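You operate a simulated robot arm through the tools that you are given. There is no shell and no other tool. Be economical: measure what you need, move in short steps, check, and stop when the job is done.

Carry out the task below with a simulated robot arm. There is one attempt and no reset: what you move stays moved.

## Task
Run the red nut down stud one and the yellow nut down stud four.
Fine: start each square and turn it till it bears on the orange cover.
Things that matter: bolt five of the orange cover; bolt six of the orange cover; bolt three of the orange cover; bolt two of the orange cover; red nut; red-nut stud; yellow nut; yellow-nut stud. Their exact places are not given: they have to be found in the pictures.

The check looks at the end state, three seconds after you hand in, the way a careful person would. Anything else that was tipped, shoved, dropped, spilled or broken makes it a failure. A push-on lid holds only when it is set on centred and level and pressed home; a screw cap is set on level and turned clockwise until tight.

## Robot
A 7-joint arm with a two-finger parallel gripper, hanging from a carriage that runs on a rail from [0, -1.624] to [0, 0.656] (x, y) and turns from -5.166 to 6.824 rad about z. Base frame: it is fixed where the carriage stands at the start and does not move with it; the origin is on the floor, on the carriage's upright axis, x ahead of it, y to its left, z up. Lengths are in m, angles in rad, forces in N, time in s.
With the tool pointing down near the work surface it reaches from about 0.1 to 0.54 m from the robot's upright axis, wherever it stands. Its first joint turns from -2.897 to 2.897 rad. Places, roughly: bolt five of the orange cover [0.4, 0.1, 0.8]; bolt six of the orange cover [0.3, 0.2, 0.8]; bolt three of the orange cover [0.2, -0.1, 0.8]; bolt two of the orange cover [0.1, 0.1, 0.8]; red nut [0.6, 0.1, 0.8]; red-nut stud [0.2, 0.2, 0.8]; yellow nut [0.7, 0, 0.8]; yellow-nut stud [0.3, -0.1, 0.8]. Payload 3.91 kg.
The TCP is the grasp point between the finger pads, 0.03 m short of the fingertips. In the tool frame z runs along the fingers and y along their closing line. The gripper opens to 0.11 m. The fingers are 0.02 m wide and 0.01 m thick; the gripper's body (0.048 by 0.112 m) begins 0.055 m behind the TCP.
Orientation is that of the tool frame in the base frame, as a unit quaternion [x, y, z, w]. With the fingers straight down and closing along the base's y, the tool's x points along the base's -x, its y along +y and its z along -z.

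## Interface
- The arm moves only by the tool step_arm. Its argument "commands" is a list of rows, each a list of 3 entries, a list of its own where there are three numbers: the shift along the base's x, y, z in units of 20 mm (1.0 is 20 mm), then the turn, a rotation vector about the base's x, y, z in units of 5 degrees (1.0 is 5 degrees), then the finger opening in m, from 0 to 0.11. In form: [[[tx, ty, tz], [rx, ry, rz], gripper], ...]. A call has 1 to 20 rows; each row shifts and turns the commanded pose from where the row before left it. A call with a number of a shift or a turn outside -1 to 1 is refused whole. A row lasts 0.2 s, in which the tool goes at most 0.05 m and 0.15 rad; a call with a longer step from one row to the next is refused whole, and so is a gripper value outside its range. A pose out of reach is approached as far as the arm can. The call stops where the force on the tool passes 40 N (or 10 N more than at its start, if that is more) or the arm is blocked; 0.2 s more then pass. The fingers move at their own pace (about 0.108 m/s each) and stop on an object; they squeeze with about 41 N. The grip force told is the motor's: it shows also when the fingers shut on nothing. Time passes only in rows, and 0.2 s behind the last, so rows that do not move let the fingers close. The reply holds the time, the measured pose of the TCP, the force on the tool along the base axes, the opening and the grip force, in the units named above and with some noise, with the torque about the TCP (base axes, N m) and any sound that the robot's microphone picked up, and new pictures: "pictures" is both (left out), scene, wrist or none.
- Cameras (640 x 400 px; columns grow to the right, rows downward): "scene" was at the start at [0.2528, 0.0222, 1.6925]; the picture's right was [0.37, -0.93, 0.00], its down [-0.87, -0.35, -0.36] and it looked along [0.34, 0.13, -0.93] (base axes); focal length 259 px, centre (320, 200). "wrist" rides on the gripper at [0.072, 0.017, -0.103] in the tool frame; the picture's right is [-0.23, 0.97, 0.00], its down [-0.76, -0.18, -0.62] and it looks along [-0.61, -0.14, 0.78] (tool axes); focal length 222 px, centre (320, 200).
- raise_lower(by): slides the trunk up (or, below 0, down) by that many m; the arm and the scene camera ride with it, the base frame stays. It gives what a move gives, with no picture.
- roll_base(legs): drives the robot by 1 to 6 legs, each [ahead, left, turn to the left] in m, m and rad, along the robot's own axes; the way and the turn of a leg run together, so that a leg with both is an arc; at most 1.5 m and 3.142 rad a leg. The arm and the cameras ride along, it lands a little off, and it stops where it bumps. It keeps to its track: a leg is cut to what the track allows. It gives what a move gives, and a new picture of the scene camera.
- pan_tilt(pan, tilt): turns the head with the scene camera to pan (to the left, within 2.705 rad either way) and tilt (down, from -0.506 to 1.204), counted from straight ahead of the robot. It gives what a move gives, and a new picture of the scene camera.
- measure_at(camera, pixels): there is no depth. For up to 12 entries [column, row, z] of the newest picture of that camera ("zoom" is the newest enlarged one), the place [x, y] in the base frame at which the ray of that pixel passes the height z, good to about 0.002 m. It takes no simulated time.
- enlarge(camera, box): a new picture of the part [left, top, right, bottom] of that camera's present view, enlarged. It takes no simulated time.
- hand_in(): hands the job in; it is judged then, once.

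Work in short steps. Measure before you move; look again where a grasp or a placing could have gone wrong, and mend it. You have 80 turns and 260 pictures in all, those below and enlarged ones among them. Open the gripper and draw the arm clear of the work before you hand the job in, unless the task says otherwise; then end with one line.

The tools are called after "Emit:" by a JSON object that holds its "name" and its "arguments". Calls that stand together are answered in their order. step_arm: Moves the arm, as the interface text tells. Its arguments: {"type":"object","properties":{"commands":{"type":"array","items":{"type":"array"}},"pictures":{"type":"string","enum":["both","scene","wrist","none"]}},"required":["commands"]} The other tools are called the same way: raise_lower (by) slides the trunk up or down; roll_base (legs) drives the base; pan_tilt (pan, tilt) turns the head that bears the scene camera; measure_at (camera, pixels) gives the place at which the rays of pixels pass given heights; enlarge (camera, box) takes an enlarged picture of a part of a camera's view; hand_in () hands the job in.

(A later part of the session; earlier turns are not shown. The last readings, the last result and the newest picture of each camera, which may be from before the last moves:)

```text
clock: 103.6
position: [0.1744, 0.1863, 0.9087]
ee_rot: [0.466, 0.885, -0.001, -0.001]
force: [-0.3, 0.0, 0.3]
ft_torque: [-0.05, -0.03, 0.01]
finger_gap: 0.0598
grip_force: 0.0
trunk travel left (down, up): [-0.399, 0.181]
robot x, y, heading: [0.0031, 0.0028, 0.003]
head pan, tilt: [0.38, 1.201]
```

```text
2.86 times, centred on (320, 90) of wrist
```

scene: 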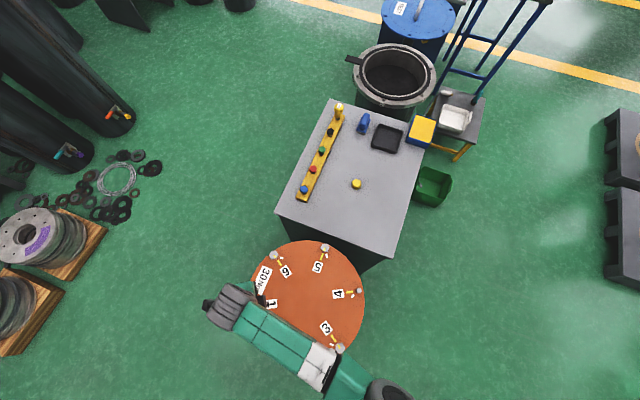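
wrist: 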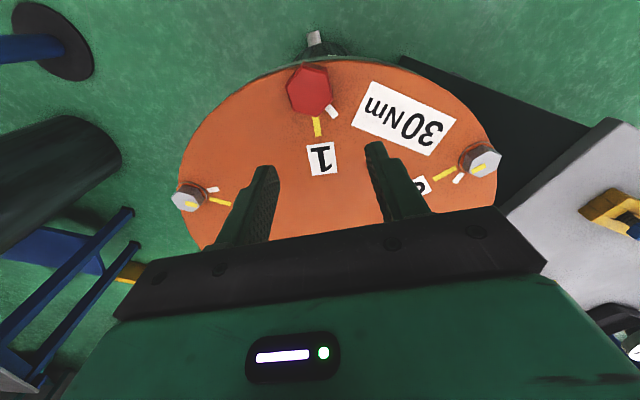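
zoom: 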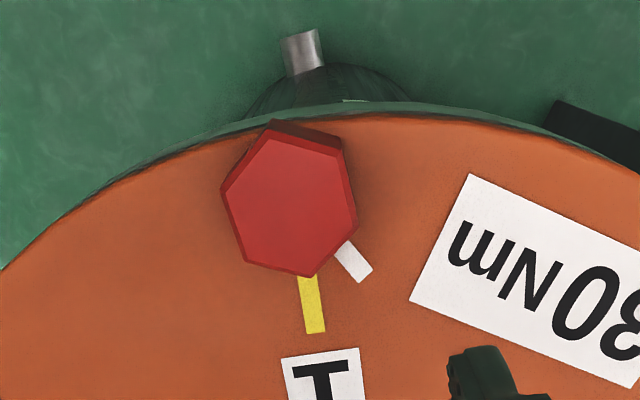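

I need the cover's height to judge the seating. I'll triangulate label "1" corners from the wrist zoom and the scene camera.

Emit:
{"name": "measure_at", "arguments": {"camera": "zoom", "pixels": [[283, 357, 0.79], [283, 357, 0.8], [283, 357, 0.81], [359, 347, 0.79], [359, 347, 0.8], [359, 347, 0.81], [314, 332, 0.8], [272, 120, 0.8], [272, 120, 0.81], [340, 136, 0.8], [340, 136, 0.81]]}}

Emit:
{"name": "enlarge", "arguments": {"camera": "scene", "box": [240, 280, 300, 320]}}

```text
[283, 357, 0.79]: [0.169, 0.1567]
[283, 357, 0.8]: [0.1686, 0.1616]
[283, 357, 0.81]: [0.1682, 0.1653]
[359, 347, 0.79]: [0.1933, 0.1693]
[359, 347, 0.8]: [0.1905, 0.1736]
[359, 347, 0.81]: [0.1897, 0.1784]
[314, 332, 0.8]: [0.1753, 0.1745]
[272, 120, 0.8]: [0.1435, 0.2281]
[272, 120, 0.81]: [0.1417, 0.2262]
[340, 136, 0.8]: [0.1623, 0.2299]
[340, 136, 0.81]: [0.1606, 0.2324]
```

```text
10.00 times, centred on (270, 300) of scene
```

zoom: 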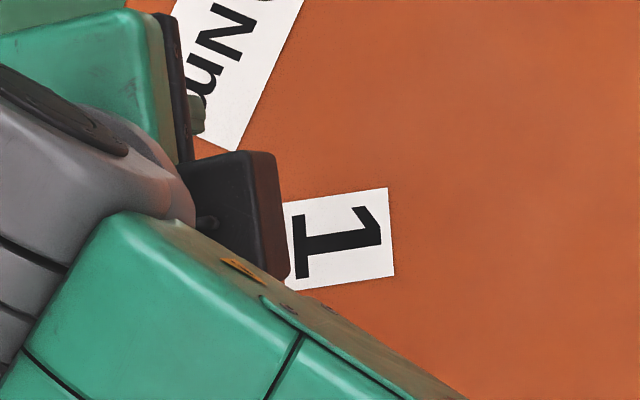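

Emit:
{"name": "measure_at", "arguments": {"camera": "zoom", "pixels": [[290, 290, 0.79], [290, 290, 0.8], [290, 290, 0.81], [285, 203, 0.79], [285, 203, 0.8], [285, 203, 0.81]]}}

```text
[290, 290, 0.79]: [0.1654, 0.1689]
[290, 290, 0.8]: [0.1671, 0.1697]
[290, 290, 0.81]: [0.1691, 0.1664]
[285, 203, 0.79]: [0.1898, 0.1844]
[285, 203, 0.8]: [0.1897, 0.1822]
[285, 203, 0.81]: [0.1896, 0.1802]
```

Triangulation puts the cover at ≈0.812 and the nut's base at ≈0.811, so it appears seated. I'll regrip and turn a further 25° to confirm it's tight.

Emit:
{"name": "step_arm", "arguments": {"commands": [[[-0.5, 0.73, 0], [0, 0, 0], 0.06], [[-0.53, 0.73, -1], [0, 0, 0], 0.06], [[0, 0, -1], [0, 0, 0], 0.06], [[0, 0, -1], [0, 0, 0], 0.06], [[0, 0, 0], [0, 0, 0], 0.06], [[0, 0, 0], [0, 0, 0], 0.04], [[0, 0, 0], [0, 0, 0], 0.025], [[0, 0, 0], [0, 0, 0], 0.025], [[0, 0, 0], [0, 0, 0], 0.025]], "pictures": "none"}}

Emit:
{"name": "step_arm", "arguments": {"commands": [[[0, 0, 0], [0, 0, -1], 0.025], [[0, 0, 0], [0, 0, -1], 0.025], [[0, 0, 0], [0, 0, 0], 0.025]], "pictures": "none"}}

Emit:
{"name": "step_arm", "arguments": {"commands": [[[0, 0, 0], [0, 0, -1], 0.025], [[0, 0, 0], [0, 0, -1], 0.025], [[0, 0, 0], [0, 0, 0], 0.025]], "pictures": "none"}}

```text
clock: 105.6
position: [0.1533, 0.2172, 0.8472]
ee_rot: [0.466, 0.885, 0.0, 0.0]
force: [2.7, 2.7, -0.9]
ft_torque: [0.03, -0.03, 0.23]
finger_gap: 0.0319
grip_force: 41.0
trunk travel left (down, up): [-0.399, 0.181]
robot x, y, heading: [0.0021, 0.0018, 0.001]
head pan, tilt: [0.38, 1.201]
```

```text
clock: 106.4
position: [0.151, 0.2189, 0.8482]
ee_rot: [0.542, 0.84, 0.0, -0.001]
force: [2.4, 10.0, -2.5]
ft_torque: [0.12, -0.04, 1.45]
finger_gap: 0.0336
grip_force: 41.1
trunk travel left (down, up): [-0.399, 0.181]
robot x, y, heading: [0.0035, 0.0015, 0.005]
head pan, tilt: [0.38, 1.201]
```

```text
clock: 107.2
position: [0.1525, 0.2216, 0.8483]
ee_rot: [0.614, 0.79, 0.001, -0.002]
force: [3.1, 24.7, -15.6]
ft_torque: [0.57, 0.06, 1.44]
finger_gap: 0.0353
grip_force: 41.2
trunk travel left (down, up): [-0.399, 0.181]
robot x, y, heading: [-0.002, -0.0023, 0.0]
head pan, tilt: [0.38, 1.201]
```

Confirmed: the nut won't turn and the fingers cam open at 1.45 N m, so the red nut is tight on the cover. I'll open, rise, unwind the yaw to ~0 while moving towards the table, and lower the trunk.

Emit:
{"name": "step_arm", "arguments": {"commands": [[[0, 0, 0], [0, 0, 0], 0.05], [[0, 0, 0], [0, 0, 0], 0.07], [[0, 0, 0], [0, 0, 0], 0.07], [[0, 0, 1], [0, 0, 0], 0.07], [[0, 0, 1], [0, 0, 0], 0.07], [[0, 0, 1], [0, 0, 0], 0.07], [[0, 0, 1], [0, 0, 0], 0.07], [[0, 0, 1], [0, 0, 0], 0.07], [[0, 0, 0], [0, 0, 0], 0.07]], "pictures": "wrist"}}

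Emit:
{"name": "step_arm", "arguments": {"commands": [[[0.9, -0.3, 0.8], [0, 0, 1], 0.07], [[0.9, -0.3, 0.8], [0, 0, 1], 0.07], [[0.9, -0.3, 0.8], [0, 0, 1], 0.07], [[0.9, -0.3, 0.8], [0, 0, 1], 0.07], [[0.9, -0.3, 0.8], [0, 0, 1], 0.07], [[0.9, -0.3, 0.8], [0, 0, 1], 0.07], [[0.9, -0.3, 0.8], [0, 0, 1], 0.07], [[0.9, -0.3, 0.8], [0, 0, 1], 0.07], [[0.9, -0.3, 0.8], [0, 0, 1], 0.07], [[0.9, -0.3, 0.8], [0, 0, 1], 0.07], [[0.9, -0.3, 0.8], [0, 0, 1], 0.07], [[0.9, -0.3, 0.8], [0, 0, 1], 0.07], [[0.9, -0.3, 0.8], [0, 0, 1], 0.07], [[0.9, -0.3, 0.8], [0, 0, 1], 0.07], [[0.9, -0.3, 0.8], [0, 0, 1], 0.07], [[0, 0, 0], [0, 0, 0], 0.07]]}}

```text
clock: 109.2
position: [0.1522, 0.2153, 0.9487]
ee_rot: [0.613, 0.79, 0.0, 0.0]
force: [-0.5, -0.7, -0.6]
ft_torque: [0.01, 0.02, 0.0]
finger_gap: 0.0699
grip_force: 0.1
trunk travel left (down, up): [-0.399, 0.181]
robot x, y, heading: [0.0005, -0.0016, 0.006]
head pan, tilt: [0.38, 1.201]
```

wrist: 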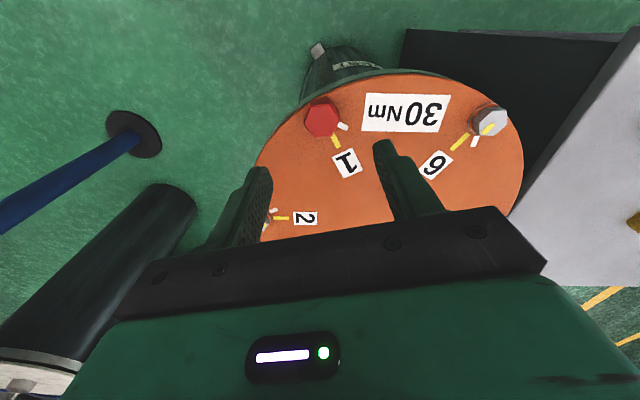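

```text
clock: 112.6
position: [0.4228, 0.1265, 1.189]
ee_rot: [0.004, 1.0, -0.001, 0.001]
force: [-0.9, 0.1, -0.2]
ft_torque: [-0.01, -0.01, -0.02]
finger_gap: 0.07
grip_force: 0.0
trunk travel left (down, up): [-0.399, 0.181]
robot x, y, heading: [-0.0013, -0.0024, -0.001]
head pan, tilt: [0.38, 1.201]
```

scene: 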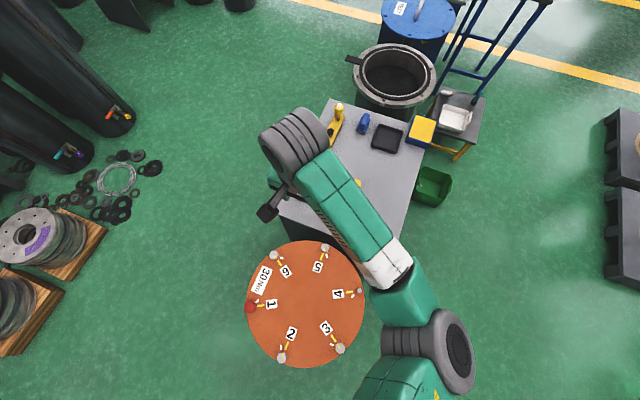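
wrist: 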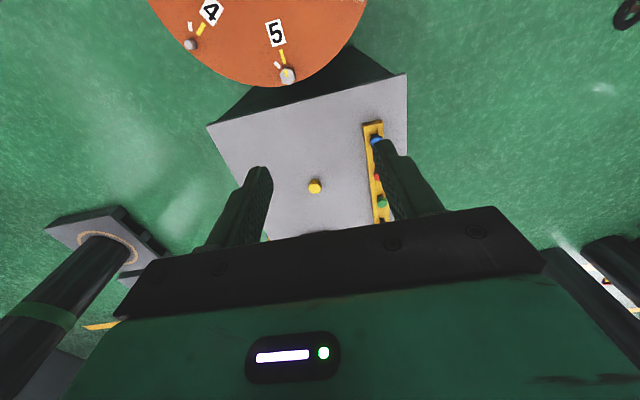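

Red nut is seated on stud one. Now I lower the trunk in two stages with an arm raise between, arriving above the table at trunk −0.35 for the yellow nut.

Emit:
{"name": "raise_lower", "arguments": {"by": -0.18}}

Emit:
{"name": "step_arm", "arguments": {"commands": [[[0.8, -0.3, 1], [0, 0, 0], 0.07], [[0.8, -0.3, 1], [0, 0, 0], 0.07], [[0.8, -0.3, 1], [0, 0, 0], 0.07], [[0.8, -0.3, 1], [0, 0, 0], 0.07], [[0.8, -0.3, 1], [0, 0, 0], 0.07], [[0.8, -0.3, 1], [0, 0, 0], 0.07], [[0.8, -0.3, 1], [0, 0, 0], 0.07], [[0.8, -0.3, 1], [0, 0, 0], 0.07], [[0.8, -0.3, 1], [0, 0, 0], 0.07], [[0.8, -0.3, 1], [0, 0, 0], 0.07], [[0, 0, 0], [0, 0, 0], 0.07]], "pictures": "none"}}

Emit:
{"name": "raise_lower", "arguments": {"by": -0.17}}

Emit:
{"name": "step_arm", "arguments": {"commands": [[[0, 0, -1], [0, 0, 0], 0.07], [[0, 0, -1], [0, 0, 0], 0.07], [[0, 0, -1], [0, 0, 0], 0.07], [[0, 0, 0], [0, 0, 0], 0.07]], "pictures": "wrist"}}

Emit:
{"name": "enlarge", "arguments": {"camera": "wrist", "box": [270, 120, 370, 190]}}

```text
clock: 114.6
position: [0.4219, 0.1268, 1.0087]
ee_rot: [0.005, 1.0, -0.001, 0.0]
force: [0.4, 0.2, -0.3]
ft_torque: [-0.02, -0.01, -0.01]
finger_gap: 0.07
grip_force: 0.1
trunk travel left (down, up): [-0.219, 0.361]
robot x, y, heading: [0.0041, 0.0024, -0.002]
head pan, tilt: [0.38, 1.201]
```

```text
clock: 117.0
position: [0.5812, 0.0666, 1.2088]
ee_rot: [0.006, 1.0, -0.001, 0.0]
force: [-0.1, 0.2, -0.6]
ft_torque: [-0.04, 0.0, -0.01]
finger_gap: 0.0697
grip_force: 0.1
trunk travel left (down, up): [-0.219, 0.361]
robot x, y, heading: [0.0011, -0.0003, -0.0]
head pan, tilt: [0.38, 1.201]
```

```text
clock: 118.9
position: [0.5806, 0.0657, 1.0376]
ee_rot: [0.005, 1.0, 0.0, 0.0]
force: [0.2, 0.2, 0.5]
ft_torque: [-0.02, 0.01, -0.03]
finger_gap: 0.07
grip_force: 0.0
trunk travel left (down, up): [-0.049, 0.531]
robot x, y, heading: [0.0025, -0.0016, 0.001]
head pan, tilt: [0.38, 1.201]
```

```text
clock: 119.9
position: [0.5819, 0.0668, 0.9796]
ee_rot: [0.005, 1.0, -0.002, 0.0]
force: [0.1, 0.2, -0.3]
ft_torque: [0.0, -0.01, -0.02]
finger_gap: 0.0701
grip_force: 0.0
trunk travel left (down, up): [-0.049, 0.531]
robot x, y, heading: [0.0045, 0.0002, -0.003]
head pan, tilt: [0.38, 1.201]
```

wrist: 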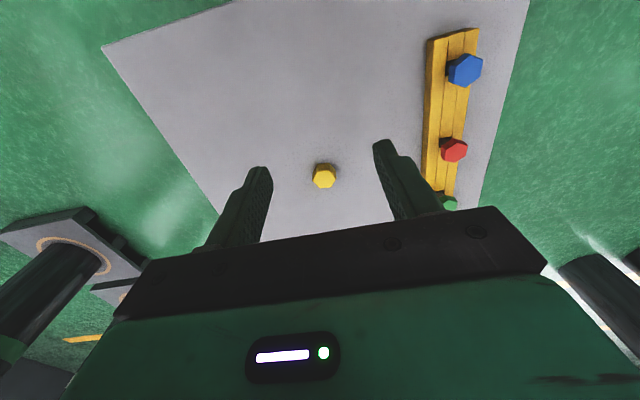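

```text
5.71 times, centred on (320, 155) of wrist
```

zoom: 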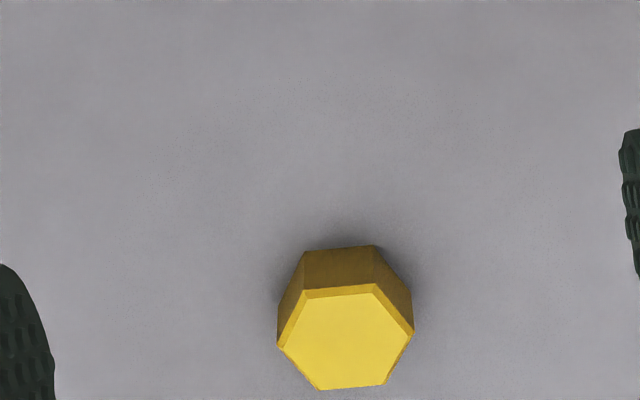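

The yellow nut is in view at (324,175). I'll measure its hexagon corners.

Emit:
{"name": "measure_at", "arguments": {"camera": "zoom", "pixels": [[304, 290, 0.798], [376, 284, 0.798], [414, 333, 0.798], [383, 384, 0.798], [319, 391, 0.798], [278, 345, 0.798], [305, 251, 0.778], [374, 245, 0.778]]}}

```text
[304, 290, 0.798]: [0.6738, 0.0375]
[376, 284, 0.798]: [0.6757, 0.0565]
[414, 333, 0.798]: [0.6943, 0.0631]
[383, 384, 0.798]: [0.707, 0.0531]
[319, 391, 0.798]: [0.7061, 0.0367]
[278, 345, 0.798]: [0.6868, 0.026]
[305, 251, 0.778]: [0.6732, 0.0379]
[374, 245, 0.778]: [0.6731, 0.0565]
```

Yellow nut: centre (0.6906,0.0455), with flats matching yaw +23.6°. At that distance an upright tool is at the limit, so I'll approach tilted 20° about the closing axis and check from above.

Emit:
{"name": "step_arm", "arguments": {"commands": [[[0.5, -0.12, 0], [0, 0, 0.97], 0.07], [[0.5, -0.12, 0], [0, 0, 0.97], 0.07], [[0.5, -0.12, 0], [0, 0, 0.97], 0.07], [[0.5, -0.12, 0], [0, 0, 0.97], 0.07], [[0.5, -0.12, 0], [0, 0, 0.97], 0.07], [[0.75, -0.115, 0], [0.4, -0.916, 0], 0.07], [[0.75, -0.115, 0], [0.4, -0.916, 0], 0.07], [[0.75, -0.115, 0], [0.4, -0.916, 0], 0.07], [[0.69, -0.115, 0], [0.4, -0.916, 0], 0.07], [[0, 0, -1], [0, 0, 0], 0.07], [[0, 0, -1], [0, 0, 0], 0.07], [[0, 0, -1], [0, 0, 0], 0.07], [[0, 0, -1], [0, 0, 0], 0.07], [[0, 0, -1], [0, 0, 0], 0.07], [[0, 0, 0], [0, 0, 0], 0.07]]}}

Emit:
{"name": "enlarge", "arguments": {"camera": "wrist", "box": [250, 90, 390, 190]}}

```text
clock: 123.1
position: [0.6894, 0.045, 0.8783]
ee_rot: [-0.202, 0.964, 0.034, 0.17]
force: [0.0, -0.5, 0.7]
ft_torque: [-0.02, 0.01, 0.0]
finger_gap: 0.07
grip_force: 0.1
trunk travel left (down, up): [-0.049, 0.531]
robot x, y, heading: [-0.0016, 0.0007, -0.002]
head pan, tilt: [0.38, 1.201]
```

scene: 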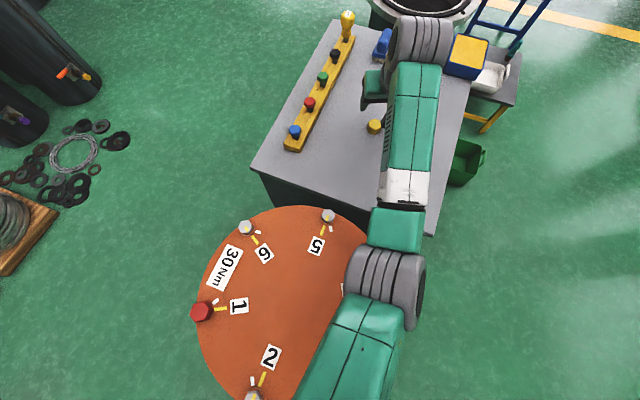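
wrist: 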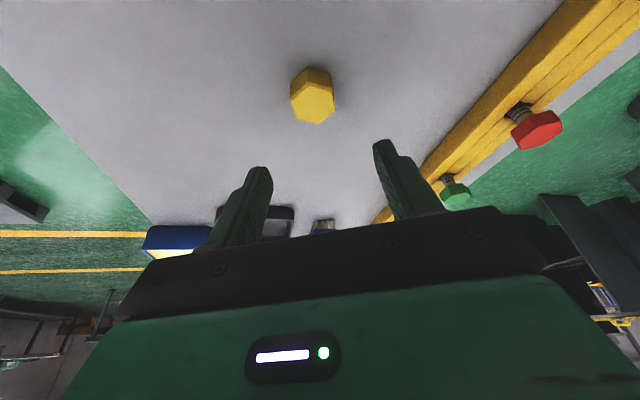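

```text
4.00 times, centred on (320, 140) of wrist
```

zoom: 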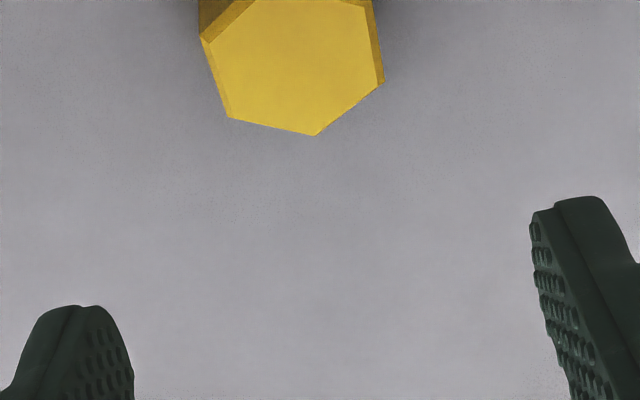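

Emit:
{"name": "measure_at", "arguments": {"camera": "zoom", "pixels": [[200, 38, 0.798], [231, 118, 0.798], [314, 136, 0.798], [385, 82, 0.798]]}}

```text
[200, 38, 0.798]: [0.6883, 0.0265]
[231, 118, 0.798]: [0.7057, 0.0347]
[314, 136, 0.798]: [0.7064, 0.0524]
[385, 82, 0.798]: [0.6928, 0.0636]
```

Centre confirmed at (0.6905,0.0451). With the tilt, the TCP must sit 9 mm short, at (0.682,0.0415). I'll descend to 0.816 and close.

Emit:
{"name": "step_arm", "arguments": {"commands": [[[-0.36, -0.17, -1], [0, 0, 0], 0.07], [[0, 0, -1], [0, 0, 0], 0.07], [[0, 0, -0.9], [0, 0, 0], 0.07], [[0, 0, -0.2], [0, 0, 0], 0.07], [[0, 0, 0], [0, 0, 0], 0.07], [[0, 0, 0], [0, 0, 0], 0.045], [[0, 0, 0], [0, 0, 0], 0.025], [[0, 0, 0], [0, 0, 0], 0.025], [[0, 0, 0], [0, 0, 0], 0.025]], "pictures": "wrist"}}

Emit:
{"name": "enlarge", "arguments": {"camera": "wrist", "box": [250, 110, 390, 200]}}

```text
clock: 125.1
position: [0.6832, 0.0403, 0.8135]
ee_rot: [-0.201, 0.964, 0.035, 0.17]
force: [-0.4, 0.8, -0.6]
ft_torque: [0.02, 0.01, -0.01]
finger_gap: 0.0315
grip_force: 40.9
trunk travel left (down, up): [-0.049, 0.531]
robot x, y, heading: [-0.0012, -0.0002, 0.004]
head pan, tilt: [0.38, 1.201]
```

wrist: 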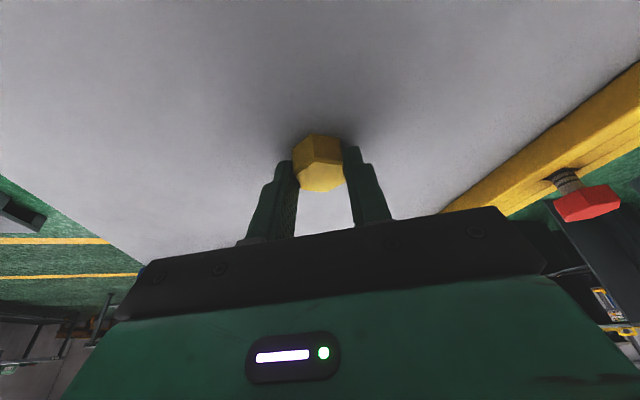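

```text
4.44 times, centred on (320, 155) of wrist
```

zoom: 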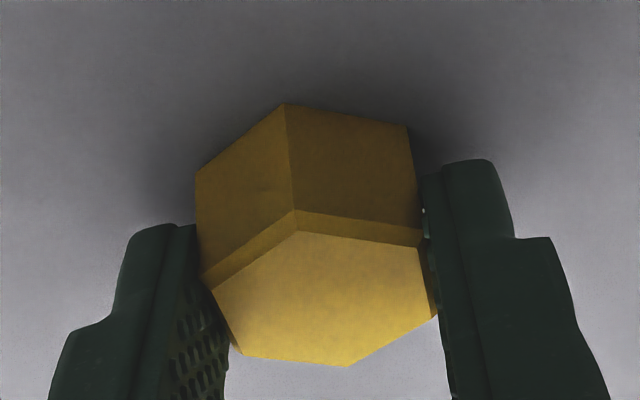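

The yellow nut is held flush on its flats. I'll lift 3 cm, carry it 13 cm inward, set it down at the same height, release, rise and straighten the tool.

Emit:
{"name": "step_arm", "arguments": {"commands": [[[0, 0, 0.75], [0, 0, 0], 0.025], [[0, 0, 0.75], [0, 0, 0], 0.025], [[-0.95, 0.1, 0], [0, 0, 0], 0.025], [[-0.95, 0.1, 0], [0, 0, 0], 0.025], [[-0.95, 0.1, 0], [0, 0, 0], 0.025], [[-0.95, 0.1, 0], [0, 0, 0], 0.025], [[-0.95, 0.1, 0], [0, 0, 0], 0.025], [[-0.95, 0.1, 0], [0, 0, 0], 0.025], [[-0.95, 0.1, 0], [0, 0, 0], 0.025], [[0, 0, 0], [0, 0, 0], 0.025], [[0, 0, -0.6], [0, 0, 0], 0.025], [[0, 0, -0.6], [0, 0, 0], 0.025], [[0, 0, -0.2], [0, 0, 0], 0.025], [[0, 0, 0], [0, 0, 0], 0.025]], "pictures": "none"}}

Emit:
{"name": "step_arm", "arguments": {"commands": [[[0, 0, -0.04], [0, 0, 0], 0.025], [[0, 0, -0.03], [0, 0, 0], 0.025], [[0, 0, 0], [0, 0, 0], 0.025]], "pictures": "wrist"}}

```text
clock: 128.3
position: [0.5936, 0.0346, 0.9027]
ee_rot: [-0.199, 0.953, 0.01, 0.228]
force: [0.5, 0.7, -0.7]
ft_torque: [-0.02, 0.01, -0.02]
finger_gap: 0.0312
grip_force: 41.1
trunk travel left (down, up): [-0.049, 0.531]
robot x, y, heading: [0.0022, -0.002, 0.003]
head pan, tilt: [0.38, 1.201]
stopped in row 14: the arm was blocked; the commanded pose is now the measured one
```

```text
clock: 129.3
position: [0.5933, 0.0333, 0.9085]
ee_rot: [-0.2, 0.951, 0.006, 0.236]
force: [1.8, 1.1, -0.7]
ft_torque: [-0.03, 0.0, -0.01]
finger_gap: 0.0312
grip_force: 41.1
trunk travel left (down, up): [-0.049, 0.531]
robot x, y, heading: [-0.0026, 0.0018, 0.003]
head pan, tilt: [0.38, 1.201]
stopped in row 3: the arm was blocked; the commanded pose is now the measured one
```

wrist: 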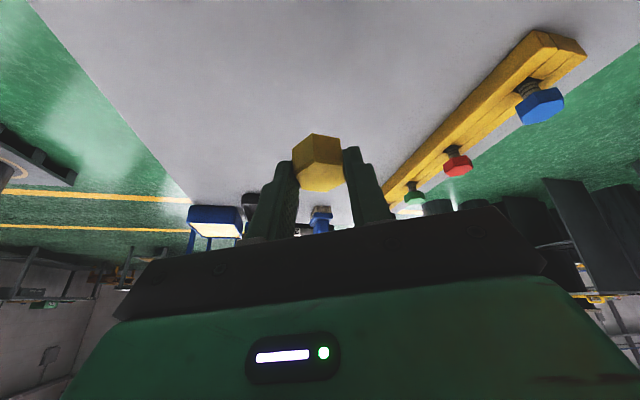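

The arm is blocked by a link contact, not at the tool. I'll look at the scene before moving.

Emit:
{"name": "pan_tilt", "arguments": {"pan": 0.0, "tilt": 1.2}}

```text
clock: 130.2
position: [0.5927, 0.0354, 0.9087]
ee_rot: [-0.203, 0.95, 0.005, 0.236]
force: [-0.8, 0.0, -1.6]
ft_torque: [-0.01, 0.03, 0.01]
finger_gap: 0.0314
grip_force: 41.3
trunk travel left (down, up): [-0.049, 0.531]
robot x, y, heading: [0.0013, -0.0008, -0.003]
head pan, tilt: [0.0, 1.201]
```

scene: 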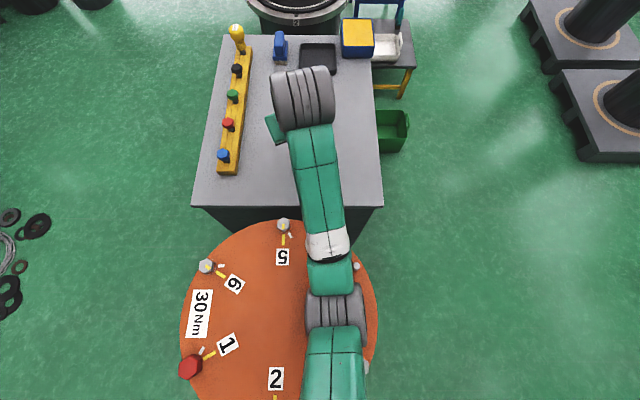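

The elbow has dropped over the cover beside stud four. I'll raise the trunk 0.2 m straight up to free it, and look for any damage.

Emit:
{"name": "raise_lower", "arguments": {"by": 0.2}}

Emit:
{"name": "step_arm", "arguments": {"commands": [[[0, 0, 0], [0, 0, 0], 0.025]]}}

Emit:
{"name": "enlarge", "arguments": {"camera": "scene", "box": [190, 200, 390, 330]}}

```text
clock: 132.3
position: [0.5819, 0.0463, 1.0827]
ee_rot: [-0.202, 0.953, 0.014, 0.225]
force: [-0.3, -0.1, -1.2]
ft_torque: [0.03, 0.02, -0.01]
finger_gap: 0.0315
grip_force: 41.8
trunk travel left (down, up): [-0.249, 0.331]
robot x, y, heading: [0.0032, -0.0033, 0.001]
head pan, tilt: [0.0, 1.201]
```

```text
clock: 132.7
position: [0.5814, 0.0473, 1.0828]
ee_rot: [-0.202, 0.953, 0.014, 0.225]
force: [0.5, -0.5, -1.2]
ft_torque: [0.01, 0.0, 0.03]
finger_gap: 0.0313
grip_force: 40.7
trunk travel left (down, up): [-0.249, 0.331]
robot x, y, heading: [0.0015, -0.0008, 0.005]
head pan, tilt: [0.0, 1.201]
```

scene: 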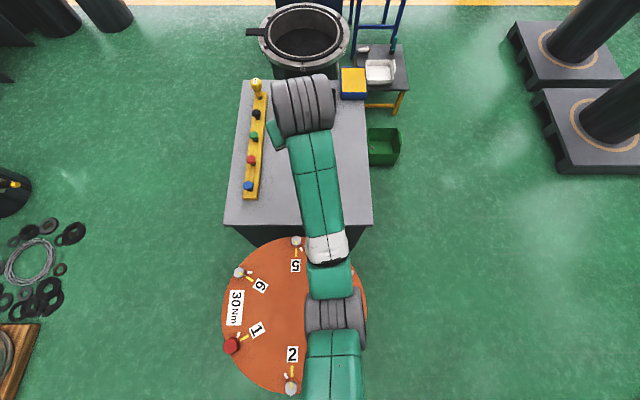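
wrist: 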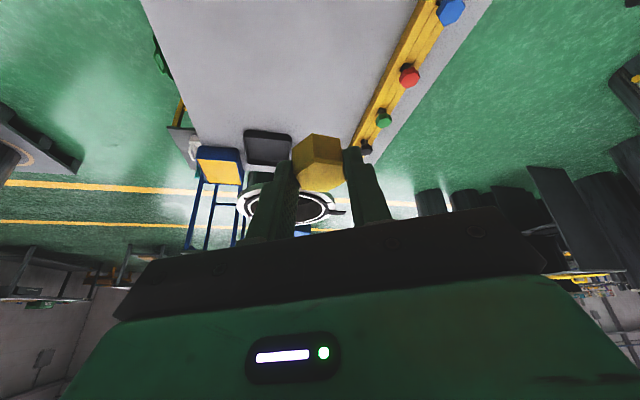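

```text
3.08 times, centred on (290, 265) of scene
```

zoom: 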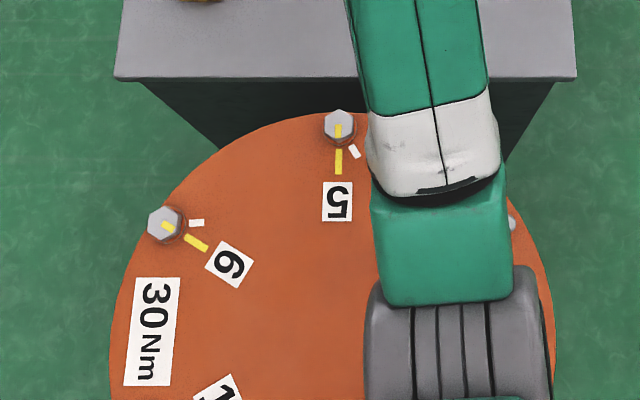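

Nothing appears disturbed, and the nut is still gripped. I'll restore the grasp tilt (6.8° back) and lower towards a set-down point near (0.575,0.06) with the trunk at −0.15.

Emit:
{"name": "step_arm", "arguments": {"commands": [[[-0.33, 0.19, 0], [0.1, 0.68, 0.03], 0.025], [[-0.33, 0.19, 0], [0.1, 0.68, 0.03], 0.025], [[0, 0, -1], [0, 0, 0], 0.025], [[0, 0, -1], [0, 0, 0], 0.025], [[0, 0, -1], [0, 0, 0], 0.025], [[0, 0, -1], [0, 0, 0], 0.025], [[0, 0, -1], [0, 0, 0], 0.025], [[0, 0, -1], [0, 0, 0], 0.025], [[0, 0, -1], [0, 0, 0], 0.025], [[0, 0, -1], [0, 0, 0], 0.025], [[0, 0, -1], [0, 0, 0], 0.025], [[0, 0, -1], [0, 0, 0], 0.025], [[0, 0, -1], [0, 0, 0], 0.025], [[0, 0, -1], [0, 0, 0], 0.025], [[0, 0, 0], [0, 0, 0], 0.025]]}}

```text
clock: 135.9
position: [0.5687, 0.0544, 0.8434]
ee_rot: [-0.201, 0.964, 0.035, 0.17]
force: [0.1, -0.2, 0.0]
ft_torque: [-0.03, 0.0, 0.02]
finger_gap: 0.0316
grip_force: 40.7
trunk travel left (down, up): [-0.249, 0.331]
robot x, y, heading: [-0.0001, -0.0001, -0.001]
head pan, tilt: [0.0, 1.201]
```

scene: 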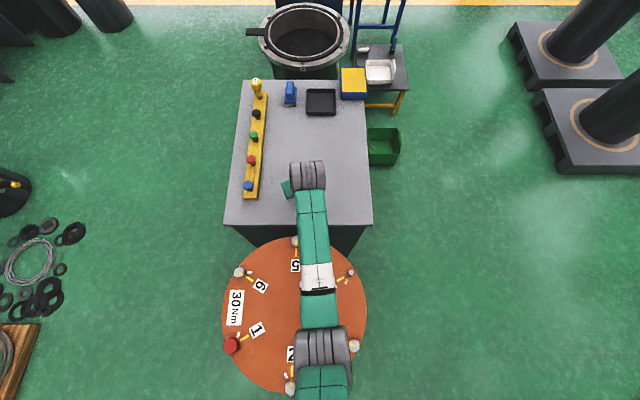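
wrist: 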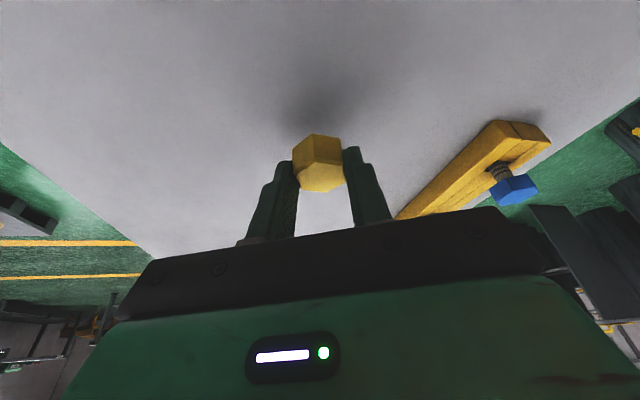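

Orientation restored. I'll lower onto the table, release, rise, and straighten the tool over the nut.

Emit:
{"name": "step_arm", "arguments": {"commands": [[[0, 0, -0.7], [0, 0, 0], 0.025], [[0, 0, -0.6], [0, 0, 0], 0.025], [[0, 0, -0.08], [0, 0, 0], 0.025], [[0, 0, -0.08], [0, 0, 0], 0.025], [[0, 0, 0], [0, 0, 0], 0.025]], "pictures": "none"}}

Emit:
{"name": "step_arm", "arguments": {"commands": [[[0, 0, 0], [0, 0, 0], 0.035], [[0, 0, 0], [0, 0, 0], 0.05], [[0, 0, 0], [0, 0, 0], 0.07], [[0, 0, 0.8], [0, 0, 0], 0.07], [[0, 0, 1], [0, 0, 0], 0.07], [[0, 0, 1], [0, 0, 0], 0.07], [[0, 0, 0.5], [0, 0, 0], 0.07], [[0.1, 0.06, 0], [-0.4, 0.916, 0], 0.07], [[0.1, 0.06, 0], [-0.4, 0.916, 0], 0.07], [[0.1, 0.06, 0], [-0.4, 0.916, 0], 0.07], [[0.07, 0.05, 0], [-0.4, 0.916, 0], 0.07], [[0, 0, 0], [0, 0, 0], 0.07]], "pictures": "wrist"}}

Emit:
{"name": "enlarge", "arguments": {"camera": "wrist", "box": [250, 70, 390, 170]}}

```text
clock: 137.2
position: [0.5711, 0.0554, 0.8148]
ee_rot: [-0.202, 0.964, 0.034, 0.172]
force: [-5.3, -0.4, 11.1]
ft_torque: [0.08, 0.26, 0.02]
finger_gap: 0.0314
grip_force: 41.0
trunk travel left (down, up): [-0.249, 0.331]
robot x, y, heading: [0.0012, 0.0012, 0.0]
head pan, tilt: [0.0, 1.201]
stopped in row 5: the force on the tool passed its limit at 42 N (the readings are from after the stop); the commanded pose is now the measured one
```

```text
clock: 139.8
position: [0.5774, 0.0592, 0.8812]
ee_rot: [-0.205, 0.979, -0.001, 0.001]
force: [0.4, 0.9, -0.2]
ft_torque: [-0.04, 0.02, 0.0]
finger_gap: 0.0702
grip_force: 0.0
trunk travel left (down, up): [-0.249, 0.331]
robot x, y, heading: [0.0021, -0.0008, -0.002]
head pan, tilt: [0.0, 1.201]
```

wrist: 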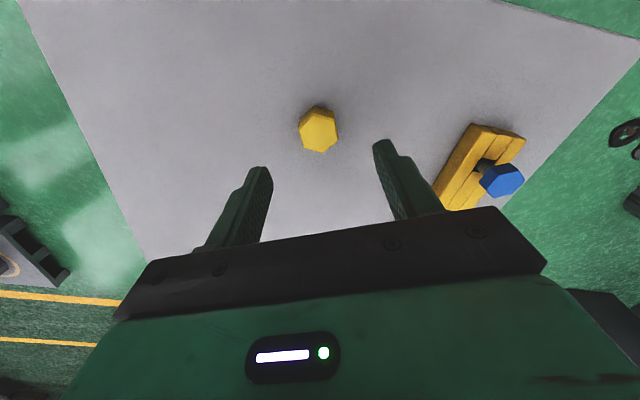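

```text
4.00 times, centred on (320, 120) of wrist
```

zoom: 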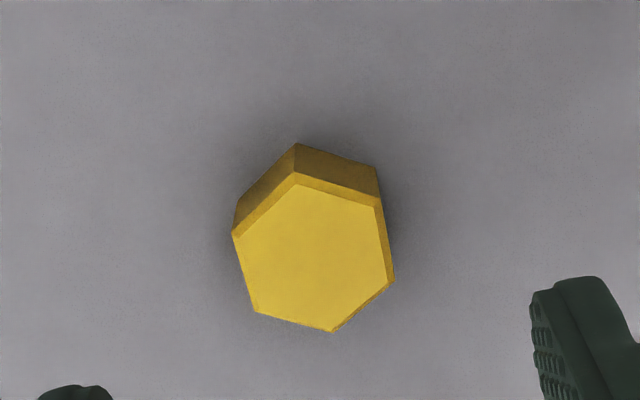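

The nut stands flat on the table. I'll measure its centre before gripping it upright.

Emit:
{"name": "measure_at", "arguments": {"camera": "zoom", "pixels": [[296, 172, 0.798], [381, 202, 0.798], [394, 283, 0.798], [332, 332, 0.798], [256, 313, 0.798], [232, 233, 0.798]]}}

```text
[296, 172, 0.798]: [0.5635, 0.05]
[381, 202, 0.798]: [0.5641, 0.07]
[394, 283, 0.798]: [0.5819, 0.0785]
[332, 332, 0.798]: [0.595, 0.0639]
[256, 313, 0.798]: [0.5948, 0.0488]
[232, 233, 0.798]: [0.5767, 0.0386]
```

Centre (0.5793,0.0583), yaw matches. I'll grip it upright, raise the trunk to the original height, carry it near stud four while winding the yaw +60°, and look down at the stud.

Emit:
{"name": "step_arm", "arguments": {"commands": [[[0.095, -0.045, -1], [0, 0, 0], 0.07], [[0, 0, -1], [0, 0, 0], 0.07], [[0, 0, -1], [0, 0, 0], 0.07], [[0, 0, -0.2], [0, 0, 0], 0.07], [[0, 0, 0], [0, 0, 0], 0.07], [[0, 0, 0], [0, 0, 0], 0.045], [[0, 0, 0], [0, 0, 0], 0.025], [[0, 0, 0], [0, 0, 0], 0.025], [[0, 0, 0], [0, 0, 0], 0.025]], "pictures": "wrist"}}

Emit:
{"name": "raise_lower", "arguments": {"by": 0.15}}

Emit:
{"name": "step_arm", "arguments": {"commands": [[[-0.956, -0.35, 0.2], [0, 0, 0], 0.025], [[-0.956, -0.35, 0.2], [0, 0, 1], 0.025], [[-0.956, -0.35, 0.2], [0, 0, 1], 0.025], [[-0.956, -0.35, 0], [0, 0, 1], 0.025], [[-0.956, -0.35, 0], [0, 0, 1], 0.025], [[-0.956, -0.35, 0], [0, 0, 1], 0.025], [[-0.956, -0.35, 0], [0, 0, 1], 0.025], [[-0.956, -0.35, 0], [0, 0, 1], 0.025], [[-0.956, -0.35, 0], [0, 0, 1], 0.025], [[-0.956, -0.35, 0], [0, 0, 1], 0.025], [[-0.956, -0.35, 0], [0, 0, 1], 0.025], [[-0.956, -0.35, 0], [0, 0, 1], 0.025], [[-0.956, -0.35, 0], [0, 0, 1], 0.025], [[0, 0, -0.8], [0, 0, 0], 0.025], [[0, 0, -0.8], [0, 0, 0], 0.025], [[0, 0, -0.8], [0, 0, 0], 0.025], [[0, 0, -0.8], [0, 0, 0], 0.025], [[0, 0, 0], [0, 0, 0], 0.025]]}}

Emit:
{"name": "enlarge", "arguments": {"camera": "wrist", "box": [240, 0, 400, 100]}}

```text
clock: 141.8
position: [0.5794, 0.0587, 0.8182]
ee_rot: [-0.205, 0.979, -0.001, 0.002]
force: [0.6, 0.0, -0.1]
ft_torque: [0.01, 0.04, 0.0]
finger_gap: 0.0314
grip_force: 41.3
trunk travel left (down, up): [-0.249, 0.331]
robot x, y, heading: [-0.0045, -0.0006, -0.004]
head pan, tilt: [0.0, 1.201]
```

wrist: 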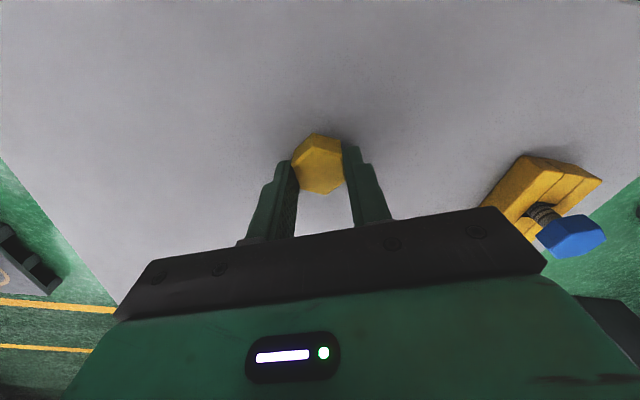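

```text
clock: 143.6
position: [0.5786, 0.0598, 0.9667]
ee_rot: [-0.205, 0.979, -0.001, 0.002]
force: [0.2, -0.5, -1.0]
ft_torque: [0.03, -0.01, 0.0]
finger_gap: 0.0313
grip_force: 41.2
trunk travel left (down, up): [-0.399, 0.181]
robot x, y, heading: [0.0027, -0.0016, 0.005]
head pan, tilt: [0.0, 1.201]
```

```text
clock: 147.4
position: [0.3303, -0.0329, 0.9153]
ee_rot: [-0.667, 0.745, 0.0, 0.002]
force: [0.2, 0.2, -0.3]
ft_torque: [-0.03, 0.0, 0.0]
finger_gap: 0.0313
grip_force: 41.0
trunk travel left (down, up): [-0.399, 0.181]
robot x, y, heading: [-0.0009, -0.0006, 0.003]
head pan, tilt: [0.0, 1.201]
```

scene: 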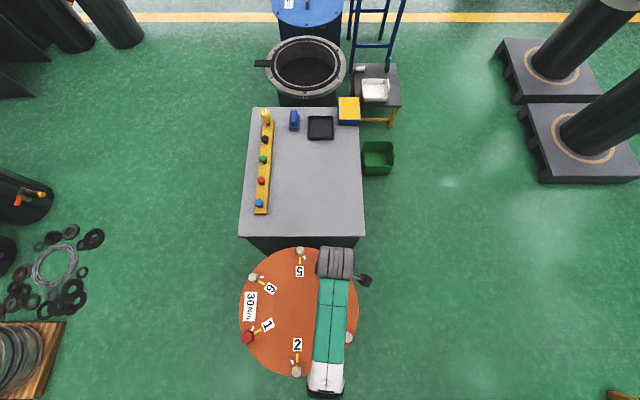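
wrist: 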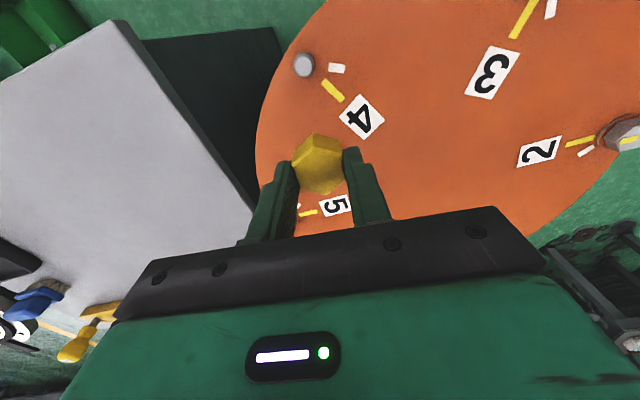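

```text
4.00 times, centred on (320, 50) of wrist
```

zoom: 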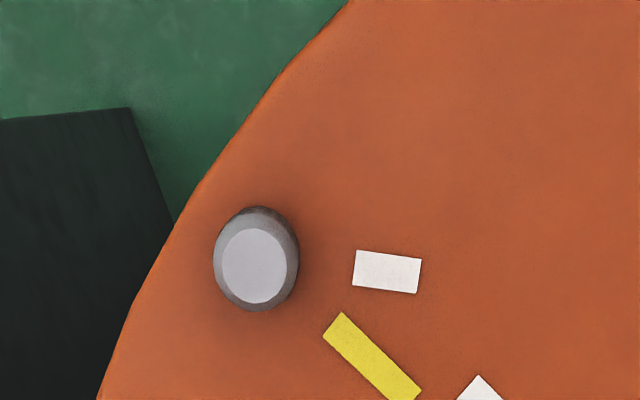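

Stud four's top is at zoom (254,265). I'll measure it at plausible heights, along with the held nut's place.

Emit:
{"name": "measure_at", "arguments": {"camera": "zoom", "pixels": [[254, 265, 0.82], [254, 265, 0.823], [254, 265, 0.826], [256, 259, 0.815], [214, 262, 0.818], [299, 257, 0.818]]}}

Emit:
{"name": "enlarge", "arguments": {"camera": "wrist", "box": [260, 110, 380, 205]}}

```text
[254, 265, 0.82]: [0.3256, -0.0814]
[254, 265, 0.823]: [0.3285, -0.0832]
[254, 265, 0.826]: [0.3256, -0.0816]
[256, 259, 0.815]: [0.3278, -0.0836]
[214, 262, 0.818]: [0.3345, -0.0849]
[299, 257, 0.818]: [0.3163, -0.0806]
```

```text
4.21 times, centred on (320, 158) of wrist
```

zoom: 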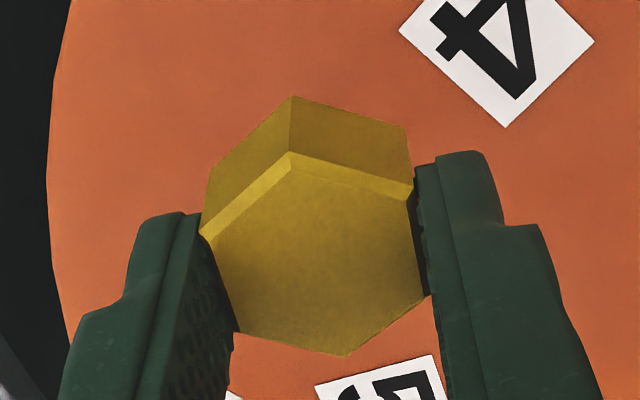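

Stud four ≈(0.3266,−0.0825), matching the symmetry with stud one. I'll check the nut's offset, then move over the stud and down to ~0.872.

Emit:
{"name": "measure_at", "arguments": {"camera": "zoom", "pixels": [[289, 151, 0.8965], [412, 188, 0.8965], [428, 295, 0.8965], [345, 355, 0.8965], [234, 331, 0.8965], [201, 233, 0.8965]]}}

Emit:
{"name": "step_arm", "arguments": {"commands": [[[-0.06, -0.827, 0], [0, 0, 0], 0.025], [[-0.06, -0.827, 0], [0, 0, 0], 0.025], [[-0.06, -0.827, 0], [0, 0, 0], 0.025], [[0, 0, 0], [0, 0, 0], 0.025], [[0, 0, -0.72], [0, 0, 0], 0.025], [[0, 0, -0.72], [0, 0, 0], 0.025], [[0, 0, -0.72], [0, 0, 0], 0.025], [[0, 0, 0], [0, 0, 0], 0.025]], "pictures": "wrist"}}

```text
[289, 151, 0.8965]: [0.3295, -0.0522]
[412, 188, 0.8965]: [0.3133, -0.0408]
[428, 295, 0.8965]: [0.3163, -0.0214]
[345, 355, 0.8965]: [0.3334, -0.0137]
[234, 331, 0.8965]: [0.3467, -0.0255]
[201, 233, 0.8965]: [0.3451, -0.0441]
```

```text
clock: 149.2
position: [0.328, -0.0827, 0.8719]
ee_rot: [-0.667, 0.745, 0.0, 0.003]
force: [0.9, 0.1, -0.4]
ft_torque: [0.01, 0.02, 0.01]
finger_gap: 0.0313
grip_force: 40.9
trunk travel left (down, up): [-0.399, 0.181]
robot x, y, heading: [0.0011, -0.0005, -0.003]
head pan, tilt: [0.0, 1.201]
```

wrist: 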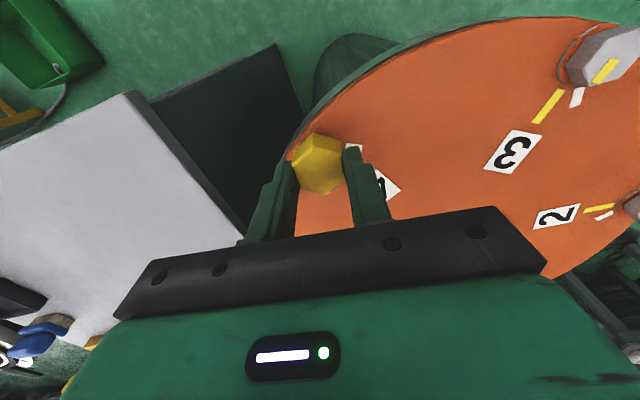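

The nut's offset is nil. I'll descend to ~0.857, then creep until contact.

Emit:
{"name": "step_arm", "arguments": {"commands": [[[0, 0, -0.15], [0, 0, 0], 0.025], [[0, 0, -0.15], [0, 0, 0], 0.025], [[0, 0, -0.15], [0, 0, 0], 0.025], [[0, 0, -0.15], [0, 0, 0], 0.025], [[0, 0, -0.1], [0, 0, 0], 0.025], [[0, 0, 0], [0, 0, 0], 0.025]], "pictures": "none"}}

Emit:
{"name": "step_arm", "arguments": {"commands": [[[0, 0, -0.05], [0, 0, 0], 0.025], [[0, 0, -0.05], [0, 0, 0], 0.025], [[0, 0, 0], [0, 0, 0], 0.025]], "pictures": "none"}}

Emit:
{"name": "step_arm", "arguments": {"commands": [[[0, 0, -0.05], [0, 0, 0], 0.025], [[0, 0, 0], [0, 0, 0], 0.025]], "pictures": "none"}}

```text
clock: 150.6
position: [0.3274, -0.0824, 0.857]
ee_rot: [-0.667, 0.745, 0.001, 0.002]
force: [0.6, 1.6, -0.7]
ft_torque: [0.03, 0.01, 0.01]
finger_gap: 0.0314
grip_force: 41.2
trunk travel left (down, up): [-0.399, 0.181]
robot x, y, heading: [-0.0029, 0.0014, -0.002]
head pan, tilt: [0.0, 1.201]
```

```text
clock: 151.4
position: [0.3276, -0.0814, 0.8566]
ee_rot: [-0.667, 0.745, 0.001, 0.002]
force: [0.4, -0.5, -1.0]
ft_torque: [-0.01, -0.01, -0.04]
finger_gap: 0.0314
grip_force: 41.0
trunk travel left (down, up): [-0.399, 0.181]
robot x, y, heading: [0.0012, 0.0024, 0.002]
head pan, tilt: [0.0, 1.201]
```

```text
clock: 152.0
position: [0.3262, -0.0819, 0.855]
ee_rot: [-0.667, 0.745, 0.001, 0.001]
force: [-5.6, 0.0, 0.3]
ft_torque: [-0.02, 0.2, -0.03]
finger_gap: 0.0314
grip_force: 41.0
trunk travel left (down, up): [-0.399, 0.181]
robot x, y, heading: [-0.002, 0.0003, -0.002]
head pan, tilt: [0.0, 1.201]
```

First touch at 0.855 with a −x side force. I'll shift −0.7 mm in x and press down 1 mm.

Emit:
{"name": "step_arm", "arguments": {"commands": [[[-0.035, 0, 0], [0, 0, 0], 0.025], [[0, 0, -0.05], [0, 0, 0], 0.025], [[0, 0, 0], [0, 0, 0], 0.025]], "pictures": "none"}}

Emit:
{"name": "step_arm", "arguments": {"commands": [[[0, 0, -0.04], [0, 0, 0], 0.025], [[0, 0, 0], [0, 0, 0], 0.025]], "pictures": "none"}}

```text
clock: 152.8
position: [0.3258, -0.0806, 0.8552]
ee_rot: [-0.667, 0.745, 0.0, 0.001]
force: [-3.6, 0.1, 7.0]
ft_torque: [-0.02, 0.26, 0.0]
finger_gap: 0.0313
grip_force: 41.1
trunk travel left (down, up): [-0.399, 0.181]
robot x, y, heading: [0.0001, -0.0026, -0.001]
head pan, tilt: [0.0, 1.201]
```

```text
clock: 153.4
position: [0.3266, -0.0824, 0.853]
ee_rot: [-0.667, 0.745, 0.001, 0.002]
force: [-9.9, 1.5, 25.5]
ft_torque: [0.03, 0.34, -0.04]
finger_gap: 0.0314
grip_force: 40.5
trunk travel left (down, up): [-0.399, 0.181]
robot x, y, heading: [-0.0056, -0.0037, 0.001]
head pan, tilt: [0.0, 1.201]
```

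There's still −10 N in x, so I shift another −0.7 mm, ease the pressure, and turn clockwise 60°.

Emit:
{"name": "step_arm", "arguments": {"commands": [[[-0.035, 0, 0.02], [0, 0, 0], 0.025], [[0, 0, 0], [0, 0, -1], 0.025], [[0, 0, -0.001], [0, 0, -1], 0.025], [[0, 0, -0.001], [0, 0, -1], 0.025], [[0, 0, -0.001], [0, 0, -1], 0.025], [[0, 0, -0.001], [0, 0, -1], 0.025], [[0, 0, -0.001], [0, 0, -1], 0.025], [[0, 0, -0.001], [0, 0, -1], 0.025], [[0, 0, -0.001], [0, 0, -1], 0.025], [[0, 0, -0.001], [0, 0, -1], 0.025], [[0, 0, -0.001], [0, 0, -1], 0.025], [[0, 0, -0.001], [0, 0, -1], 0.025], [[0, 0, -0.001], [0, 0, -1], 0.025]], "pictures": "none"}}

```text
clock: 156.2
position: [0.3273, -0.0817, 0.8539]
ee_rot: [-0.204, 0.979, -0.002, 0.002]
force: [0.9, -3.1, 1.3]
ft_torque: [-0.03, -0.09, 0.02]
finger_gap: 0.0315
grip_force: 41.2
trunk travel left (down, up): [-0.399, 0.181]
robot x, y, heading: [0.0004, 0.0004, -0.001]
head pan, tilt: [0.0, 1.201]
5 turns are left
```

Only 5 turns remain. The force has dropped to ~1 N, as happened when the red nut caught. I'll run 150° clockwise in three calls with gentle follow-down; the 40 N limit protects either way.

Emit:
{"name": "step_arm", "arguments": {"commands": [[[0, 0, -0.003], [0, 0, -1], 0.025], [[0, 0, -0.003], [0, 0, -1], 0.025], [[0, 0, -0.003], [0, 0, -1], 0.025], [[0, 0, -0.003], [0, 0, -1], 0.025], [[0, 0, -0.003], [0, 0, -1], 0.025], [[0, 0, -0.003], [0, 0, -1], 0.025], [[0, 0, -0.003], [0, 0, -1], 0.025], [[0, 0, -0.003], [0, 0, -1], 0.025], [[0, 0, -0.003], [0, 0, -1], 0.025], [[0, 0, -0.003], [0, 0, -1], 0.025]], "pictures": "none"}}

Emit:
{"name": "step_arm", "arguments": {"commands": [[[0, 0, -0.003], [0, 0, -1], 0.025], [[0, 0, -0.003], [0, 0, -1], 0.025], [[0, 0, -0.003], [0, 0, -1], 0.025], [[0, 0, -0.003], [0, 0, -1], 0.025], [[0, 0, -0.003], [0, 0, -1], 0.025], [[0, 0, -0.003], [0, 0, -1], 0.025], [[0, 0, -0.003], [0, 0, -1], 0.025], [[0, 0, -0.003], [0, 0, -1], 0.025], [[0, 0, -0.003], [0, 0, -1], 0.025], [[0, 0, -0.003], [0, 0, -1], 0.025]], "pictures": "none"}}

Emit:
{"name": "step_arm", "arguments": {"commands": [[[0, 0, -0.003], [0, 0, -1], 0.025], [[0, 0, -0.003], [0, 0, -1], 0.025], [[0, 0, -0.003], [0, 0, -1], 0.025], [[0, 0, -0.003], [0, 0, -1], 0.025], [[0, 0, -0.003], [0, 0, -1], 0.025], [[0, 0, -0.003], [0, 0, -1], 0.025], [[0, 0, -0.003], [0, 0, -1], 0.025], [[0, 0, -0.003], [0, 0, -1], 0.025], [[0, 0, -0.003], [0, 0, -1], 0.025], [[0, 0, -0.003], [0, 0, -1], 0.025]], "pictures": "wrist"}}

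```text
clock: 158.4
position: [0.3262, -0.0826, 0.853]
ee_rot: [0.229, 0.974, -0.001, 0.001]
force: [0.3, -3.2, 5.0]
ft_torque: [-0.07, -0.04, 0.02]
finger_gap: 0.0313
grip_force: 40.5
trunk travel left (down, up): [-0.399, 0.181]
robot x, y, heading: [0.0002, 0.0027, 0.001]
head pan, tilt: [0.0, 1.201]
```

```text
clock: 160.6
position: [0.3254, -0.0832, 0.8516]
ee_rot: [0.618, 0.786, -0.001, 0.001]
force: [-5.9, -3.6, 29.5]
ft_torque: [-0.14, 0.21, -0.02]
finger_gap: 0.0314
grip_force: 41.2
trunk travel left (down, up): [-0.399, 0.181]
robot x, y, heading: [0.0007, 0.0019, -0.002]
head pan, tilt: [0.0, 1.201]
```

```text
clock: 162.8
position: [0.3255, -0.0826, 0.851]
ee_rot: [0.891, 0.454, -0.002, 0.0]
force: [-10.6, 0.1, 29.2]
ft_torque: [0.02, 0.34, -0.01]
finger_gap: 0.0313
grip_force: 40.9
trunk travel left (down, up): [-0.399, 0.181]
robot x, y, heading: [-0.0004, -0.0007, -0.0]
head pan, tilt: [0.0, 1.201]
stopped in row 10: the force on the tool passed its limit at 41 N (the readings are from after the stop); the commanded pose is now the measured one
4 turns are left
```

wrist: 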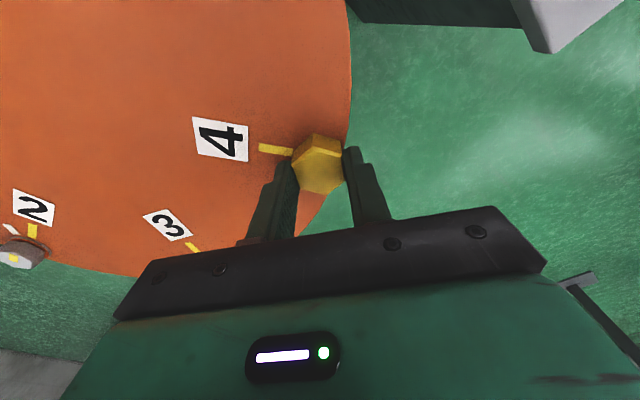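

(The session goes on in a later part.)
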